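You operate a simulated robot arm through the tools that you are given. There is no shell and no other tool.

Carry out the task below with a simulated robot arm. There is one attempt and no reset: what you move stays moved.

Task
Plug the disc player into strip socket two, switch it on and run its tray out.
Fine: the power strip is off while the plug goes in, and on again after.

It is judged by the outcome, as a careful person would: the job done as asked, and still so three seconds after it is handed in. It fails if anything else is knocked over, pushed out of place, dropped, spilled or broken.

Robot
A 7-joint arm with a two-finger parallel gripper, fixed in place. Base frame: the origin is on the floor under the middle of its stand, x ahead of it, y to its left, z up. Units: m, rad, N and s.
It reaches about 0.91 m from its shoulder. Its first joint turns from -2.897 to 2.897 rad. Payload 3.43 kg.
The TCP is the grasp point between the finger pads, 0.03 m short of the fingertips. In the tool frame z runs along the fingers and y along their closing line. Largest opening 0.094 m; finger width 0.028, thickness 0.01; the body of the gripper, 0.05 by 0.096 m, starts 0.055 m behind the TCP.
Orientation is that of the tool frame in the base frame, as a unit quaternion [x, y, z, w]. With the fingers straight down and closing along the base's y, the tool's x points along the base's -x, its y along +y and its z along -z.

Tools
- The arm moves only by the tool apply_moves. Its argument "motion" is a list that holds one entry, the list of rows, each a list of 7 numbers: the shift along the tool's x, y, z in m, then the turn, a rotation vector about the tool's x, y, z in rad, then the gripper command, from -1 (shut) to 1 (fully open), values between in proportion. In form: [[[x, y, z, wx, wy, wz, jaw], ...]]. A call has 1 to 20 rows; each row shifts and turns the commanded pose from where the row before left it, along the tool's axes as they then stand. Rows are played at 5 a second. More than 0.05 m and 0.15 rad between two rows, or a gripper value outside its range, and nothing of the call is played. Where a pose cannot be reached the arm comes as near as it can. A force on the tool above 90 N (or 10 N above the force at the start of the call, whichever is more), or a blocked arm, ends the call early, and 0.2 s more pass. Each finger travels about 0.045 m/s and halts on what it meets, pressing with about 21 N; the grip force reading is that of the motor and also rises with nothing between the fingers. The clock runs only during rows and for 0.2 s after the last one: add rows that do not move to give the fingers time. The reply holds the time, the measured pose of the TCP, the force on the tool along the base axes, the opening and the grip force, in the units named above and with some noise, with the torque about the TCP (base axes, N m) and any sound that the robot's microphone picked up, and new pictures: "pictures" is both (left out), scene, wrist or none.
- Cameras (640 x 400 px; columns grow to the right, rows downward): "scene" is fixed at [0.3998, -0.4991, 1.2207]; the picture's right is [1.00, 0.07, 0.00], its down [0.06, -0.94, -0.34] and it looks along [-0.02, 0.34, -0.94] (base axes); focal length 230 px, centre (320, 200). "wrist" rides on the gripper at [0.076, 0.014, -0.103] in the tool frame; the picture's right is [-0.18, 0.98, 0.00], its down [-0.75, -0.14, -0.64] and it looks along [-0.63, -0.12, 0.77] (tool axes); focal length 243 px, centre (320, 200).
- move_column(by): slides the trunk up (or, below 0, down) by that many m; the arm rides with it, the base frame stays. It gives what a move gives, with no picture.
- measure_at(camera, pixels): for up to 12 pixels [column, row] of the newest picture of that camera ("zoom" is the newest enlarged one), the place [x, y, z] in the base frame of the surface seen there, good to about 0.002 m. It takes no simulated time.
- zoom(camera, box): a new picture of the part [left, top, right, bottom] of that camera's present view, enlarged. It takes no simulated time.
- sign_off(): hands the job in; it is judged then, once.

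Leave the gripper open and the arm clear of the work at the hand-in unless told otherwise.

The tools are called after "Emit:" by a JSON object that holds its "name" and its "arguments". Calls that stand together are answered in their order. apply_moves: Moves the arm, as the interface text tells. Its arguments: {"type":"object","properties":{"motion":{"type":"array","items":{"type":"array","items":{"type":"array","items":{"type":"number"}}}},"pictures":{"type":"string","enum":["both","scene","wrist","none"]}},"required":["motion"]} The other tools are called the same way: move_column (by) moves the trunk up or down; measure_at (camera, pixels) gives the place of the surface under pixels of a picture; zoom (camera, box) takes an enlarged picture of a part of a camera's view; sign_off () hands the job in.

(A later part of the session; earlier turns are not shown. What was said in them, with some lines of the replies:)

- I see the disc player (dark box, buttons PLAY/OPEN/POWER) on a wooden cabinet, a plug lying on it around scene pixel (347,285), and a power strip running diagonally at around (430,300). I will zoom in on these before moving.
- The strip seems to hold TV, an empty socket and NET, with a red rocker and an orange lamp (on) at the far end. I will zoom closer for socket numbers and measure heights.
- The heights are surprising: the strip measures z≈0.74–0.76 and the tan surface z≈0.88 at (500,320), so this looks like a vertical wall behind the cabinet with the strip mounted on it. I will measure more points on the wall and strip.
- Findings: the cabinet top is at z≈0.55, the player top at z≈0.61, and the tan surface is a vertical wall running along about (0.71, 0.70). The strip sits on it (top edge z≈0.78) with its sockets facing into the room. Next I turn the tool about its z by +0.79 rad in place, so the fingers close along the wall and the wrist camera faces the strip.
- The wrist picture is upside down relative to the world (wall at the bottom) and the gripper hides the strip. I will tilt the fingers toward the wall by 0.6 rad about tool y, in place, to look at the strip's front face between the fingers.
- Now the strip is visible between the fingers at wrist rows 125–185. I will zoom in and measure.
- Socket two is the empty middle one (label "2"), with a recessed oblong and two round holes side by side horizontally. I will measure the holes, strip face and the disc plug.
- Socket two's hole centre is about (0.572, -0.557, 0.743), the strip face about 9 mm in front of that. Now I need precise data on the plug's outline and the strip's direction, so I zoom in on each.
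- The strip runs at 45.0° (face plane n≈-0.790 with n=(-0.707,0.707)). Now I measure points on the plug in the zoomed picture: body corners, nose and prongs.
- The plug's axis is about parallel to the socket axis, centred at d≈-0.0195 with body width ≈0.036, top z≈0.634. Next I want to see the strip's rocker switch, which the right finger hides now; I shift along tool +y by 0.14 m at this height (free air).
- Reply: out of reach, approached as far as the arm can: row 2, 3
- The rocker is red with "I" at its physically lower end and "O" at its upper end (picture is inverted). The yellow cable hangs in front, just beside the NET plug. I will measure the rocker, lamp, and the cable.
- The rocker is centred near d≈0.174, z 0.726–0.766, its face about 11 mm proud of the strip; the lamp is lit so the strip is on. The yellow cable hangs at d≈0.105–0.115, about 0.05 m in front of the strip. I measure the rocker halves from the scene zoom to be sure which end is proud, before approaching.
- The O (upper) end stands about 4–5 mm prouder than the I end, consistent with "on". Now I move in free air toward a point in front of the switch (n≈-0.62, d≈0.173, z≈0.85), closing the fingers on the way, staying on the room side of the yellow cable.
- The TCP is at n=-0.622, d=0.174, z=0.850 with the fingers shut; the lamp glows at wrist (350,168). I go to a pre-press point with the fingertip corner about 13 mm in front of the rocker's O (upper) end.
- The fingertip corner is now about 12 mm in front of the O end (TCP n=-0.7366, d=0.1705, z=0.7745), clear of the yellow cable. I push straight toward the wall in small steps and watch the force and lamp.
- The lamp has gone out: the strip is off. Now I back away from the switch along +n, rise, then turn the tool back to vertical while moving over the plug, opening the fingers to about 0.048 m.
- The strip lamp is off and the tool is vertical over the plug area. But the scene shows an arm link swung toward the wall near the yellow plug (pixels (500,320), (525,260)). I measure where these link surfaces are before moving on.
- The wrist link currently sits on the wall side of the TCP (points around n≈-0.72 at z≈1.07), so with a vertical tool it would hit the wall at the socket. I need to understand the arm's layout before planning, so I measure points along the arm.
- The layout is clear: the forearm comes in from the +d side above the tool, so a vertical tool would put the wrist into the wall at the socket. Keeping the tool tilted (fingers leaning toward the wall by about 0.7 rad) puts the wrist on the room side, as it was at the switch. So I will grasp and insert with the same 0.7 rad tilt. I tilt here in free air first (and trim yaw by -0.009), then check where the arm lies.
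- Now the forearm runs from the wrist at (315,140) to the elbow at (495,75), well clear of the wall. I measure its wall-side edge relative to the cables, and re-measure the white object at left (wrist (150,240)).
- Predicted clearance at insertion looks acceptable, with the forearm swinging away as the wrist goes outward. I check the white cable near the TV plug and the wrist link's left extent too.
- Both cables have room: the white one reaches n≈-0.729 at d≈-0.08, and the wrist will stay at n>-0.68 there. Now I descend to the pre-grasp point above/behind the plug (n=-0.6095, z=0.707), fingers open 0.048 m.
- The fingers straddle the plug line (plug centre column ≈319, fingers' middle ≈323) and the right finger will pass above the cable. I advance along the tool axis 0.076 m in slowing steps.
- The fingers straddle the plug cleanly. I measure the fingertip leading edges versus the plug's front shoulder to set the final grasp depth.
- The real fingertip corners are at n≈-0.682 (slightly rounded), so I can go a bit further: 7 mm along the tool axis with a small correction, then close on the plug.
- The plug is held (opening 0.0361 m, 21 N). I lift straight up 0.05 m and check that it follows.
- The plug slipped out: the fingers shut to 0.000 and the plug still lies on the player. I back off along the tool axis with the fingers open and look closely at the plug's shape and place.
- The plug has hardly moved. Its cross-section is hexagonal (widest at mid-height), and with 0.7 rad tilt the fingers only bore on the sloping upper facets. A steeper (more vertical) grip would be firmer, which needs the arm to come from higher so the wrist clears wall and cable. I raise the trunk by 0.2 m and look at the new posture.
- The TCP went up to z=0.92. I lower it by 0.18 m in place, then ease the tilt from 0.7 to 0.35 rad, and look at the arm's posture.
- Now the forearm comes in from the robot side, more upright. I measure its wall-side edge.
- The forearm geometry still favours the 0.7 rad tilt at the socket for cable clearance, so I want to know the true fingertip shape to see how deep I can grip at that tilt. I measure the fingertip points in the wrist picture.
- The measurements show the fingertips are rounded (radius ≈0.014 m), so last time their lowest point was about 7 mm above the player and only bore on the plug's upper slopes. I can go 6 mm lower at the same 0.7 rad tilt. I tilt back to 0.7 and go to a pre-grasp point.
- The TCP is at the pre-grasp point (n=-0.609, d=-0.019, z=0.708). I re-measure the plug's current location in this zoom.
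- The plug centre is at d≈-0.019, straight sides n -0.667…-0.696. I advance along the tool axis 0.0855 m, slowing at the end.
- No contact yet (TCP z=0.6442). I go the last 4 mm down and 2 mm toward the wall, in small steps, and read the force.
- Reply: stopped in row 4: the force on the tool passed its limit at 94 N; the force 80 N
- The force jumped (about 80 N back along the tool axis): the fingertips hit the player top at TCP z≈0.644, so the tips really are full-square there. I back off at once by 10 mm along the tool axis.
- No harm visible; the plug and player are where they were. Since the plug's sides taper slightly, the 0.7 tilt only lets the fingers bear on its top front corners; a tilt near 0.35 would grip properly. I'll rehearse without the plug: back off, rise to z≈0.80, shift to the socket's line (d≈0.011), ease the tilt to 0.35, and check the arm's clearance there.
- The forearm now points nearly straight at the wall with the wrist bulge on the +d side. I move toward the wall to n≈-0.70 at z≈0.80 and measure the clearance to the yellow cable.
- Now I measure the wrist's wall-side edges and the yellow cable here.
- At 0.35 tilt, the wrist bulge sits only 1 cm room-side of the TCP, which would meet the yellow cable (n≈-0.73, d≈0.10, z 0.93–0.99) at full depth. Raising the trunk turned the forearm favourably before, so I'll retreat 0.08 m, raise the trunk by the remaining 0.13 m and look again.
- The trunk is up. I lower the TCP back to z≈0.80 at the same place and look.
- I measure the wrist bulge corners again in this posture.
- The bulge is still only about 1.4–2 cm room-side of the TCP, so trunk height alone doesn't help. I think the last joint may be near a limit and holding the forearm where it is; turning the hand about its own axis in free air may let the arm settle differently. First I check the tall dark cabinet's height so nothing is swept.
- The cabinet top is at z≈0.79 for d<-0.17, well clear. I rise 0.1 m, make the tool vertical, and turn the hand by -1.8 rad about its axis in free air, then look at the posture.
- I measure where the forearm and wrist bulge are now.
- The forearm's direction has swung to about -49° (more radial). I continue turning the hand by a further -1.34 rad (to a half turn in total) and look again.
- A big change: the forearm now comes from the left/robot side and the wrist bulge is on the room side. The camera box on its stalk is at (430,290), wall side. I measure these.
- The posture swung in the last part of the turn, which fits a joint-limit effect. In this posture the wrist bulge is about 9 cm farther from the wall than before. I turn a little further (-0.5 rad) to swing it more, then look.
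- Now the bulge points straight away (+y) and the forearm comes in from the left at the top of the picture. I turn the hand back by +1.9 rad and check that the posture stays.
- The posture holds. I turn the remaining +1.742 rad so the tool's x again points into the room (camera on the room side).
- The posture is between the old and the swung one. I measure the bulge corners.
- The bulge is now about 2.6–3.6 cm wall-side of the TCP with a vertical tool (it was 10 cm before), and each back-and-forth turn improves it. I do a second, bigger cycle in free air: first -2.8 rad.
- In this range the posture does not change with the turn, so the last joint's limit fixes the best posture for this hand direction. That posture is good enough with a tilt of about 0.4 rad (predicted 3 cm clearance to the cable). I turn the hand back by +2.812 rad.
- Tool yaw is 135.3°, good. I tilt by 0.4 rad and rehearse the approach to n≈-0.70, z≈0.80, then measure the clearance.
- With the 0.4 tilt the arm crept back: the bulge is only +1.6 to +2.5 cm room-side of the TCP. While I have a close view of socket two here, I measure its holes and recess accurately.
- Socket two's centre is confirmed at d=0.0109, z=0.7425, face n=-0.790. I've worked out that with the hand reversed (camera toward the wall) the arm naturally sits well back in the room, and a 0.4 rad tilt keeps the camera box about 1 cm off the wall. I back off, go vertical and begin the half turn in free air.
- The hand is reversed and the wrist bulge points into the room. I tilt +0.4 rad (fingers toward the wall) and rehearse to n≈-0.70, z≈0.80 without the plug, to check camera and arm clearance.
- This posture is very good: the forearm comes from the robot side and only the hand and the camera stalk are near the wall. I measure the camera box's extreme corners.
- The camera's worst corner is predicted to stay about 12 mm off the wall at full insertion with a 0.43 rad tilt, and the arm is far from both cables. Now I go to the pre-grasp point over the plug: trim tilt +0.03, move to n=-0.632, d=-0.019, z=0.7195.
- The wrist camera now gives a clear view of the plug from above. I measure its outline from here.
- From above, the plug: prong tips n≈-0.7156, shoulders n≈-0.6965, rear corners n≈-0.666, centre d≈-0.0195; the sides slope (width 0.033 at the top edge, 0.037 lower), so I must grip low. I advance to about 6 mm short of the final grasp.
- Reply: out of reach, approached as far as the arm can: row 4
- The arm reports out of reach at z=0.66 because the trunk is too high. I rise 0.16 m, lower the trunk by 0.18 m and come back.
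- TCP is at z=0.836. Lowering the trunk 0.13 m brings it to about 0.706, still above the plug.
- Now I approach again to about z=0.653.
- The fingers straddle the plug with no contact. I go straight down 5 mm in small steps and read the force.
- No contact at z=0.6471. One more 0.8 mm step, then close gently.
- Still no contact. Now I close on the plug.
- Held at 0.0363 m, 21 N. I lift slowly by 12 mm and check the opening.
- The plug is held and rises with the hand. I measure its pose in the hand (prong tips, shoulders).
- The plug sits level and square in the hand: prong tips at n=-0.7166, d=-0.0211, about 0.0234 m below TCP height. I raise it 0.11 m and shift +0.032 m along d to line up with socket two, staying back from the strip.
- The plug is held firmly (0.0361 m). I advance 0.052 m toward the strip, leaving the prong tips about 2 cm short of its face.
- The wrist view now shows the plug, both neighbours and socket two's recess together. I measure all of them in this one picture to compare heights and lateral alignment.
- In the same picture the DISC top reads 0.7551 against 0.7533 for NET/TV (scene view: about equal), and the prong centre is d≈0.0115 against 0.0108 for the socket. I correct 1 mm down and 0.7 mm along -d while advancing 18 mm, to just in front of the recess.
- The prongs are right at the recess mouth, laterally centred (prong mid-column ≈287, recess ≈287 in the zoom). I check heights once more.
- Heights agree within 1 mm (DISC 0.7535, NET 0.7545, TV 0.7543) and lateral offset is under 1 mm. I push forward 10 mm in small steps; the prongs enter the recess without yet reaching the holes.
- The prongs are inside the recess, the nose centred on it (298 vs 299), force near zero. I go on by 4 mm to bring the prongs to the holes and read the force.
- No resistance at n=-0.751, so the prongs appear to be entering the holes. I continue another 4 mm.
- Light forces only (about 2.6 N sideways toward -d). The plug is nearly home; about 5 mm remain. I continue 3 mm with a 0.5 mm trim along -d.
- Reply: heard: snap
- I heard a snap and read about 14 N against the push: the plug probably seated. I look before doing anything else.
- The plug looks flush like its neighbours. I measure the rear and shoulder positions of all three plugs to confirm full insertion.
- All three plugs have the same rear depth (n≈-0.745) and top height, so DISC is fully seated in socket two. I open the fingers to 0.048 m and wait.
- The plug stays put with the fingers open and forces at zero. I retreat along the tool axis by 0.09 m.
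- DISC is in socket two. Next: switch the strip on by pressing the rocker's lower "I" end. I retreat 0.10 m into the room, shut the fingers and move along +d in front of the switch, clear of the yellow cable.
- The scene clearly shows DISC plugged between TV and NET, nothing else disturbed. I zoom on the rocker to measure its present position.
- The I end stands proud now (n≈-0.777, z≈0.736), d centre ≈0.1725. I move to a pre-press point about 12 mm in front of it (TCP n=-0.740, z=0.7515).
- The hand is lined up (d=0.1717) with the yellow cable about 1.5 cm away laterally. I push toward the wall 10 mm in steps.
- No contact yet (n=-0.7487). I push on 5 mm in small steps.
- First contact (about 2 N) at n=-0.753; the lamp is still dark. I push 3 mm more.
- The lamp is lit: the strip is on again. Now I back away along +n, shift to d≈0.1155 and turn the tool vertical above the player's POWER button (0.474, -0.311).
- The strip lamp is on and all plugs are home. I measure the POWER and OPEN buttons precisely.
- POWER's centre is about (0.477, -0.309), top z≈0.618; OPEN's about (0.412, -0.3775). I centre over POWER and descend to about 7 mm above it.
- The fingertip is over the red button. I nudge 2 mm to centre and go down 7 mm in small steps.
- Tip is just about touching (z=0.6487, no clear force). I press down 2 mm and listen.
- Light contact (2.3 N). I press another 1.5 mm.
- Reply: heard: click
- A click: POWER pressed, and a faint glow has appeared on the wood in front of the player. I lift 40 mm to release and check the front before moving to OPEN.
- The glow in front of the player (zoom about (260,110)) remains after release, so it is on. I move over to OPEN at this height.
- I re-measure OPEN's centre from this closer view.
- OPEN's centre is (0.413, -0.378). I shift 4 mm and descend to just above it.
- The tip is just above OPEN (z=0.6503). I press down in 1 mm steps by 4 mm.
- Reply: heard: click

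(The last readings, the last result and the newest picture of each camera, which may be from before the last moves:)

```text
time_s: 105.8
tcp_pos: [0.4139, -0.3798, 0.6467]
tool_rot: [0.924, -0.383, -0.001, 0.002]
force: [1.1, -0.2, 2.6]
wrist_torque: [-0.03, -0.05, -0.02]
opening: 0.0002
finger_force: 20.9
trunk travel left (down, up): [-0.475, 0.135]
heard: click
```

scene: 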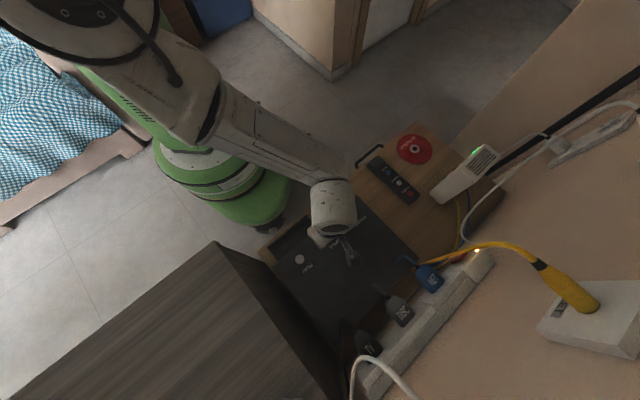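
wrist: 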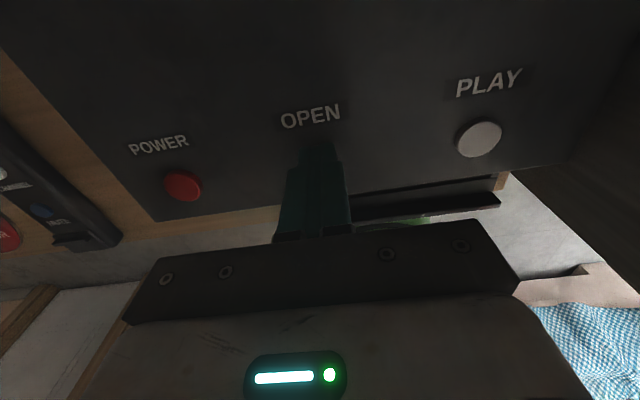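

A click, and the tray is running out (dark edge at wrist (430,200)). I lift straight up 60 mm to release the button and stay clear of the tray.

Emit:
{"name": "apply_moves", "arguments": {"motion": [[[0, 0, -0.01, 0, 0, 0, -1], [0, 0, -0.025, 0, 0, 0, -1], [0, 0, -0.03, 0, 0, 0, -1], [0, 0, 0, 0, 0, 0, -1], [0, 0, 0, 0, 0, 0, -1]]], "pictures": "both"}}

Emit:
{"name": "zoom", "arguments": {"camera": "scene", "box": [240, 180, 420, 320]}}

```text
time_s: 107.0
tcp_pos: [0.4144, -0.3816, 0.7125]
tool_rot: [0.924, -0.383, -0.002, 0.001]
force: [-0.2, -0.9, 0.0]
wrist_torque: [-0.03, -0.02, 0.0]
opening: 0.0
finger_force: 21.0
trunk travel left (down, up): [-0.475, 0.135]
```

scene: 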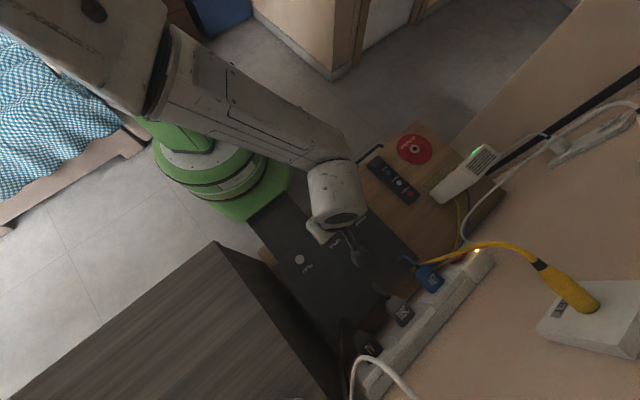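
wrist: 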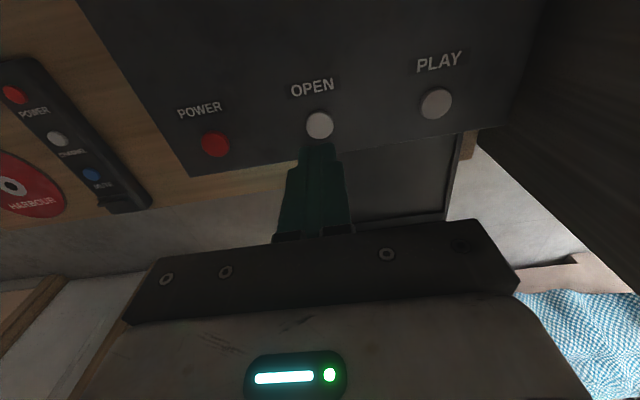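

```text
2.86 times, centred on (330, 250) of scene
```

zoom: 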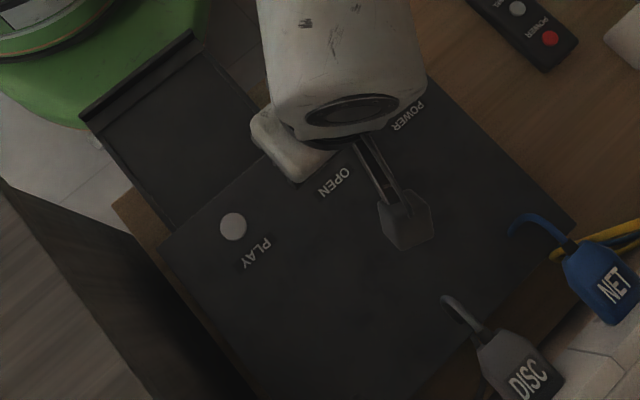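

The tray is out. I raise the arm clear by 0.24 m, then open the gripper fully.

Emit:
{"name": "apply_moves", "arguments": {"motion": [[[0, 0, -0.04, 0, 0, 0, -1], [0, 0, -0.04, 0, 0, 0, -1], [0, 0, -0.04, 0, 0, 0, -1], [0, 0, -0.04, 0, 0, 0, 0], [0, 0, -0.04, 0, 0, 0, 1], [0, 0, -0.04, 0, 0, 0, 1], [0, 0, 0, 0, 0, 0, 1], [0, 0, 0, 0, 0, 0, 1], [0, 0, 0, 0, 0, 0, 1]]], "pictures": "both"}}

Emit:
{"name": "zoom", "arguments": {"camera": "wrist", "box": [160, 40, 560, 260]}}

```text
time_s: 109.0
tcp_pos: [0.4167, -0.3774, 0.9494]
tool_rot: [0.924, -0.384, -0.001, 0.001]
force: [0.6, -0.4, 0.3]
wrist_torque: [0.04, 0.01, -0.02]
opening: 0.0939
finger_force: 0.2
trunk travel left (down, up): [-0.475, 0.135]
```

scene: 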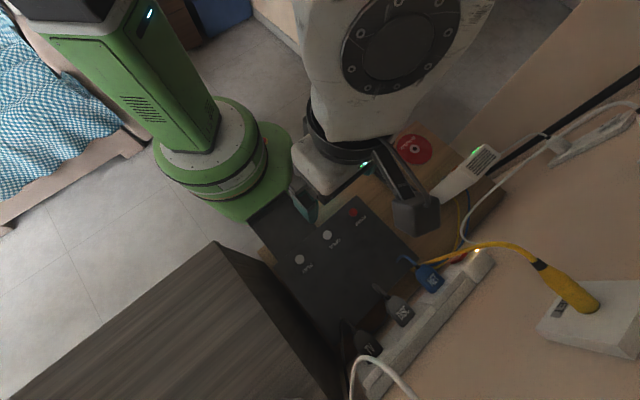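
wrist: 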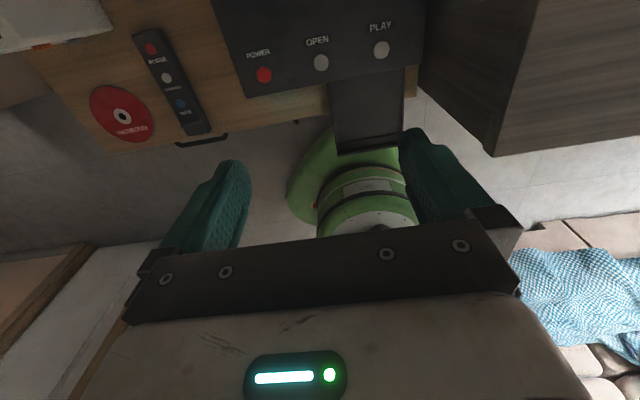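

```text
1.60 times, centred on (360, 150) of wrist
```

zoom: 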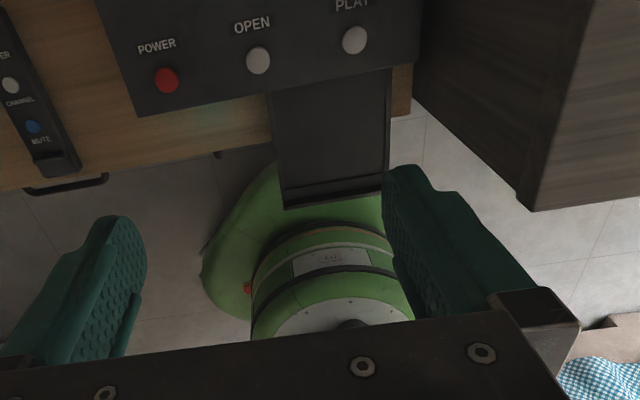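

Tray out, gripper open. I move the hand 9 cm further into the room and take a last look at everything.

Emit:
{"name": "apply_moves", "arguments": {"motion": [[[-0.03, 0, 0, 0, 0, 0, 1], [-0.03, 0, 0, 0, 0, 0, 1], [-0.03, 0, 0, 0, 0, 0, 1], [0, 0, 0, 0, 0, 0, 1], [0, 0, 0, 0, 0, 0, 1]]], "pictures": "both"}}

Emit:
{"name": "zoom", "arguments": {"camera": "scene", "box": [240, 180, 420, 320]}}

Emit:
{"name": "zoom", "arguments": {"camera": "scene", "box": [320, 220, 500, 400]}}

```text
time_s: 110.2
tcp_pos: [0.3512, -0.3165, 0.9497]
tool_rot: [0.924, -0.383, -0.001, 0.002]
force: [-0.1, -0.7, -0.7]
wrist_torque: [0.02, 0.01, -0.01]
opening: 0.0942
finger_force: 0.1
trunk travel left (down, up): [-0.475, 0.135]
```

scene: 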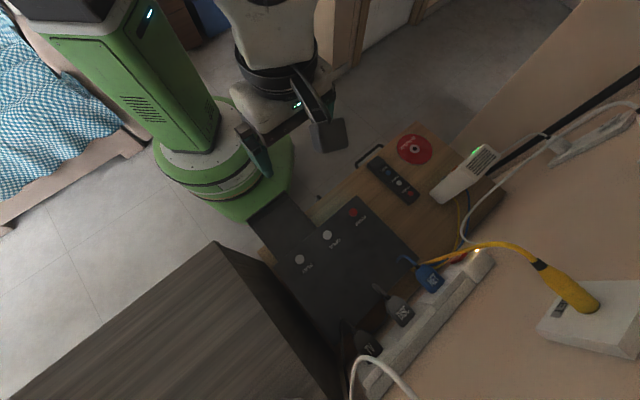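
wrist: 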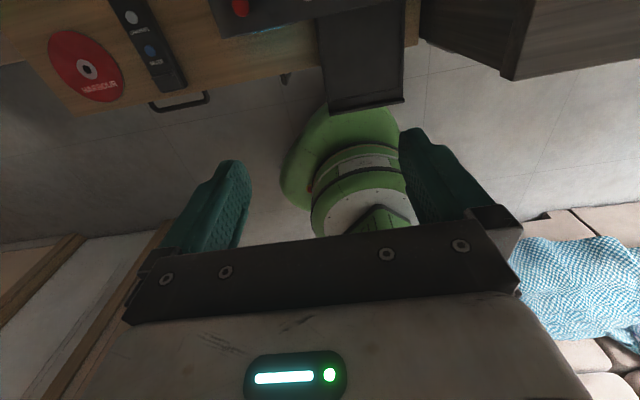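

```text
2.86 times, centred on (330, 250) of scene
```

zoom: 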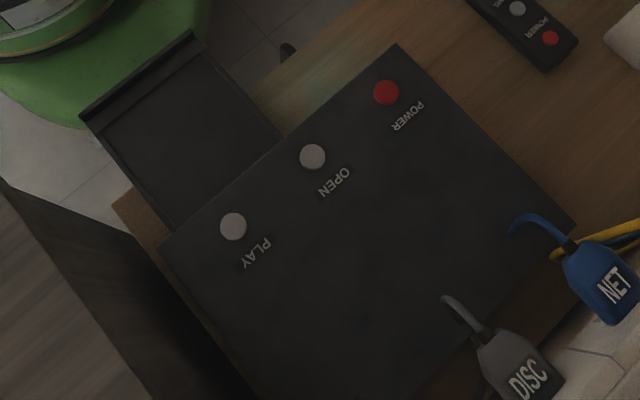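

```text
2.22 times, centred on (410, 310) of scene
```

zoom: 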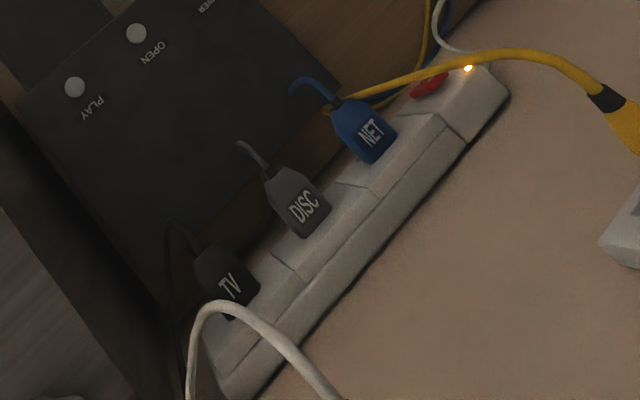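

Everything checks out. DISC is in socket two, the strip lamp is on, and the player glows at the front with its tray run out. The buttons are at their original pixels ((352,212), (327,235), (300,259)), so the player has not moved. Cables, remote and neighbours are undisturbed, the gripper is open and the arm is clear. I hand the job in.

Emit:
{"name": "sign_off", "arguments": {}}

```text
The job is handed in.
```

The disc player is plugged into strip socket two, switched on, and its tray is out. I switched the strip off before the plug went in and back on afterwards. Its lamp was lit at the last look.

- **Plug:** it sits at the same depth and height as the TV and NET plugs, and I heard a snap as it seated.
- **Player:** POWER and OPEN each gave a click. A faint glow at the player's front shows it is on.
- **Surroundings:** the player, remote, cables and other plugs showed no sign of having moved in the final pictures.

On the way, the first grip slipped and left the plug lying on the player. On the second try the fingertips pressed onto the player's top hard enough to stop the move, at about 94 N. I saw no damage from either.

At hand-in the gripper is open, the arm is clear of the work, and the trunk is 0.2 m higher than at the start.
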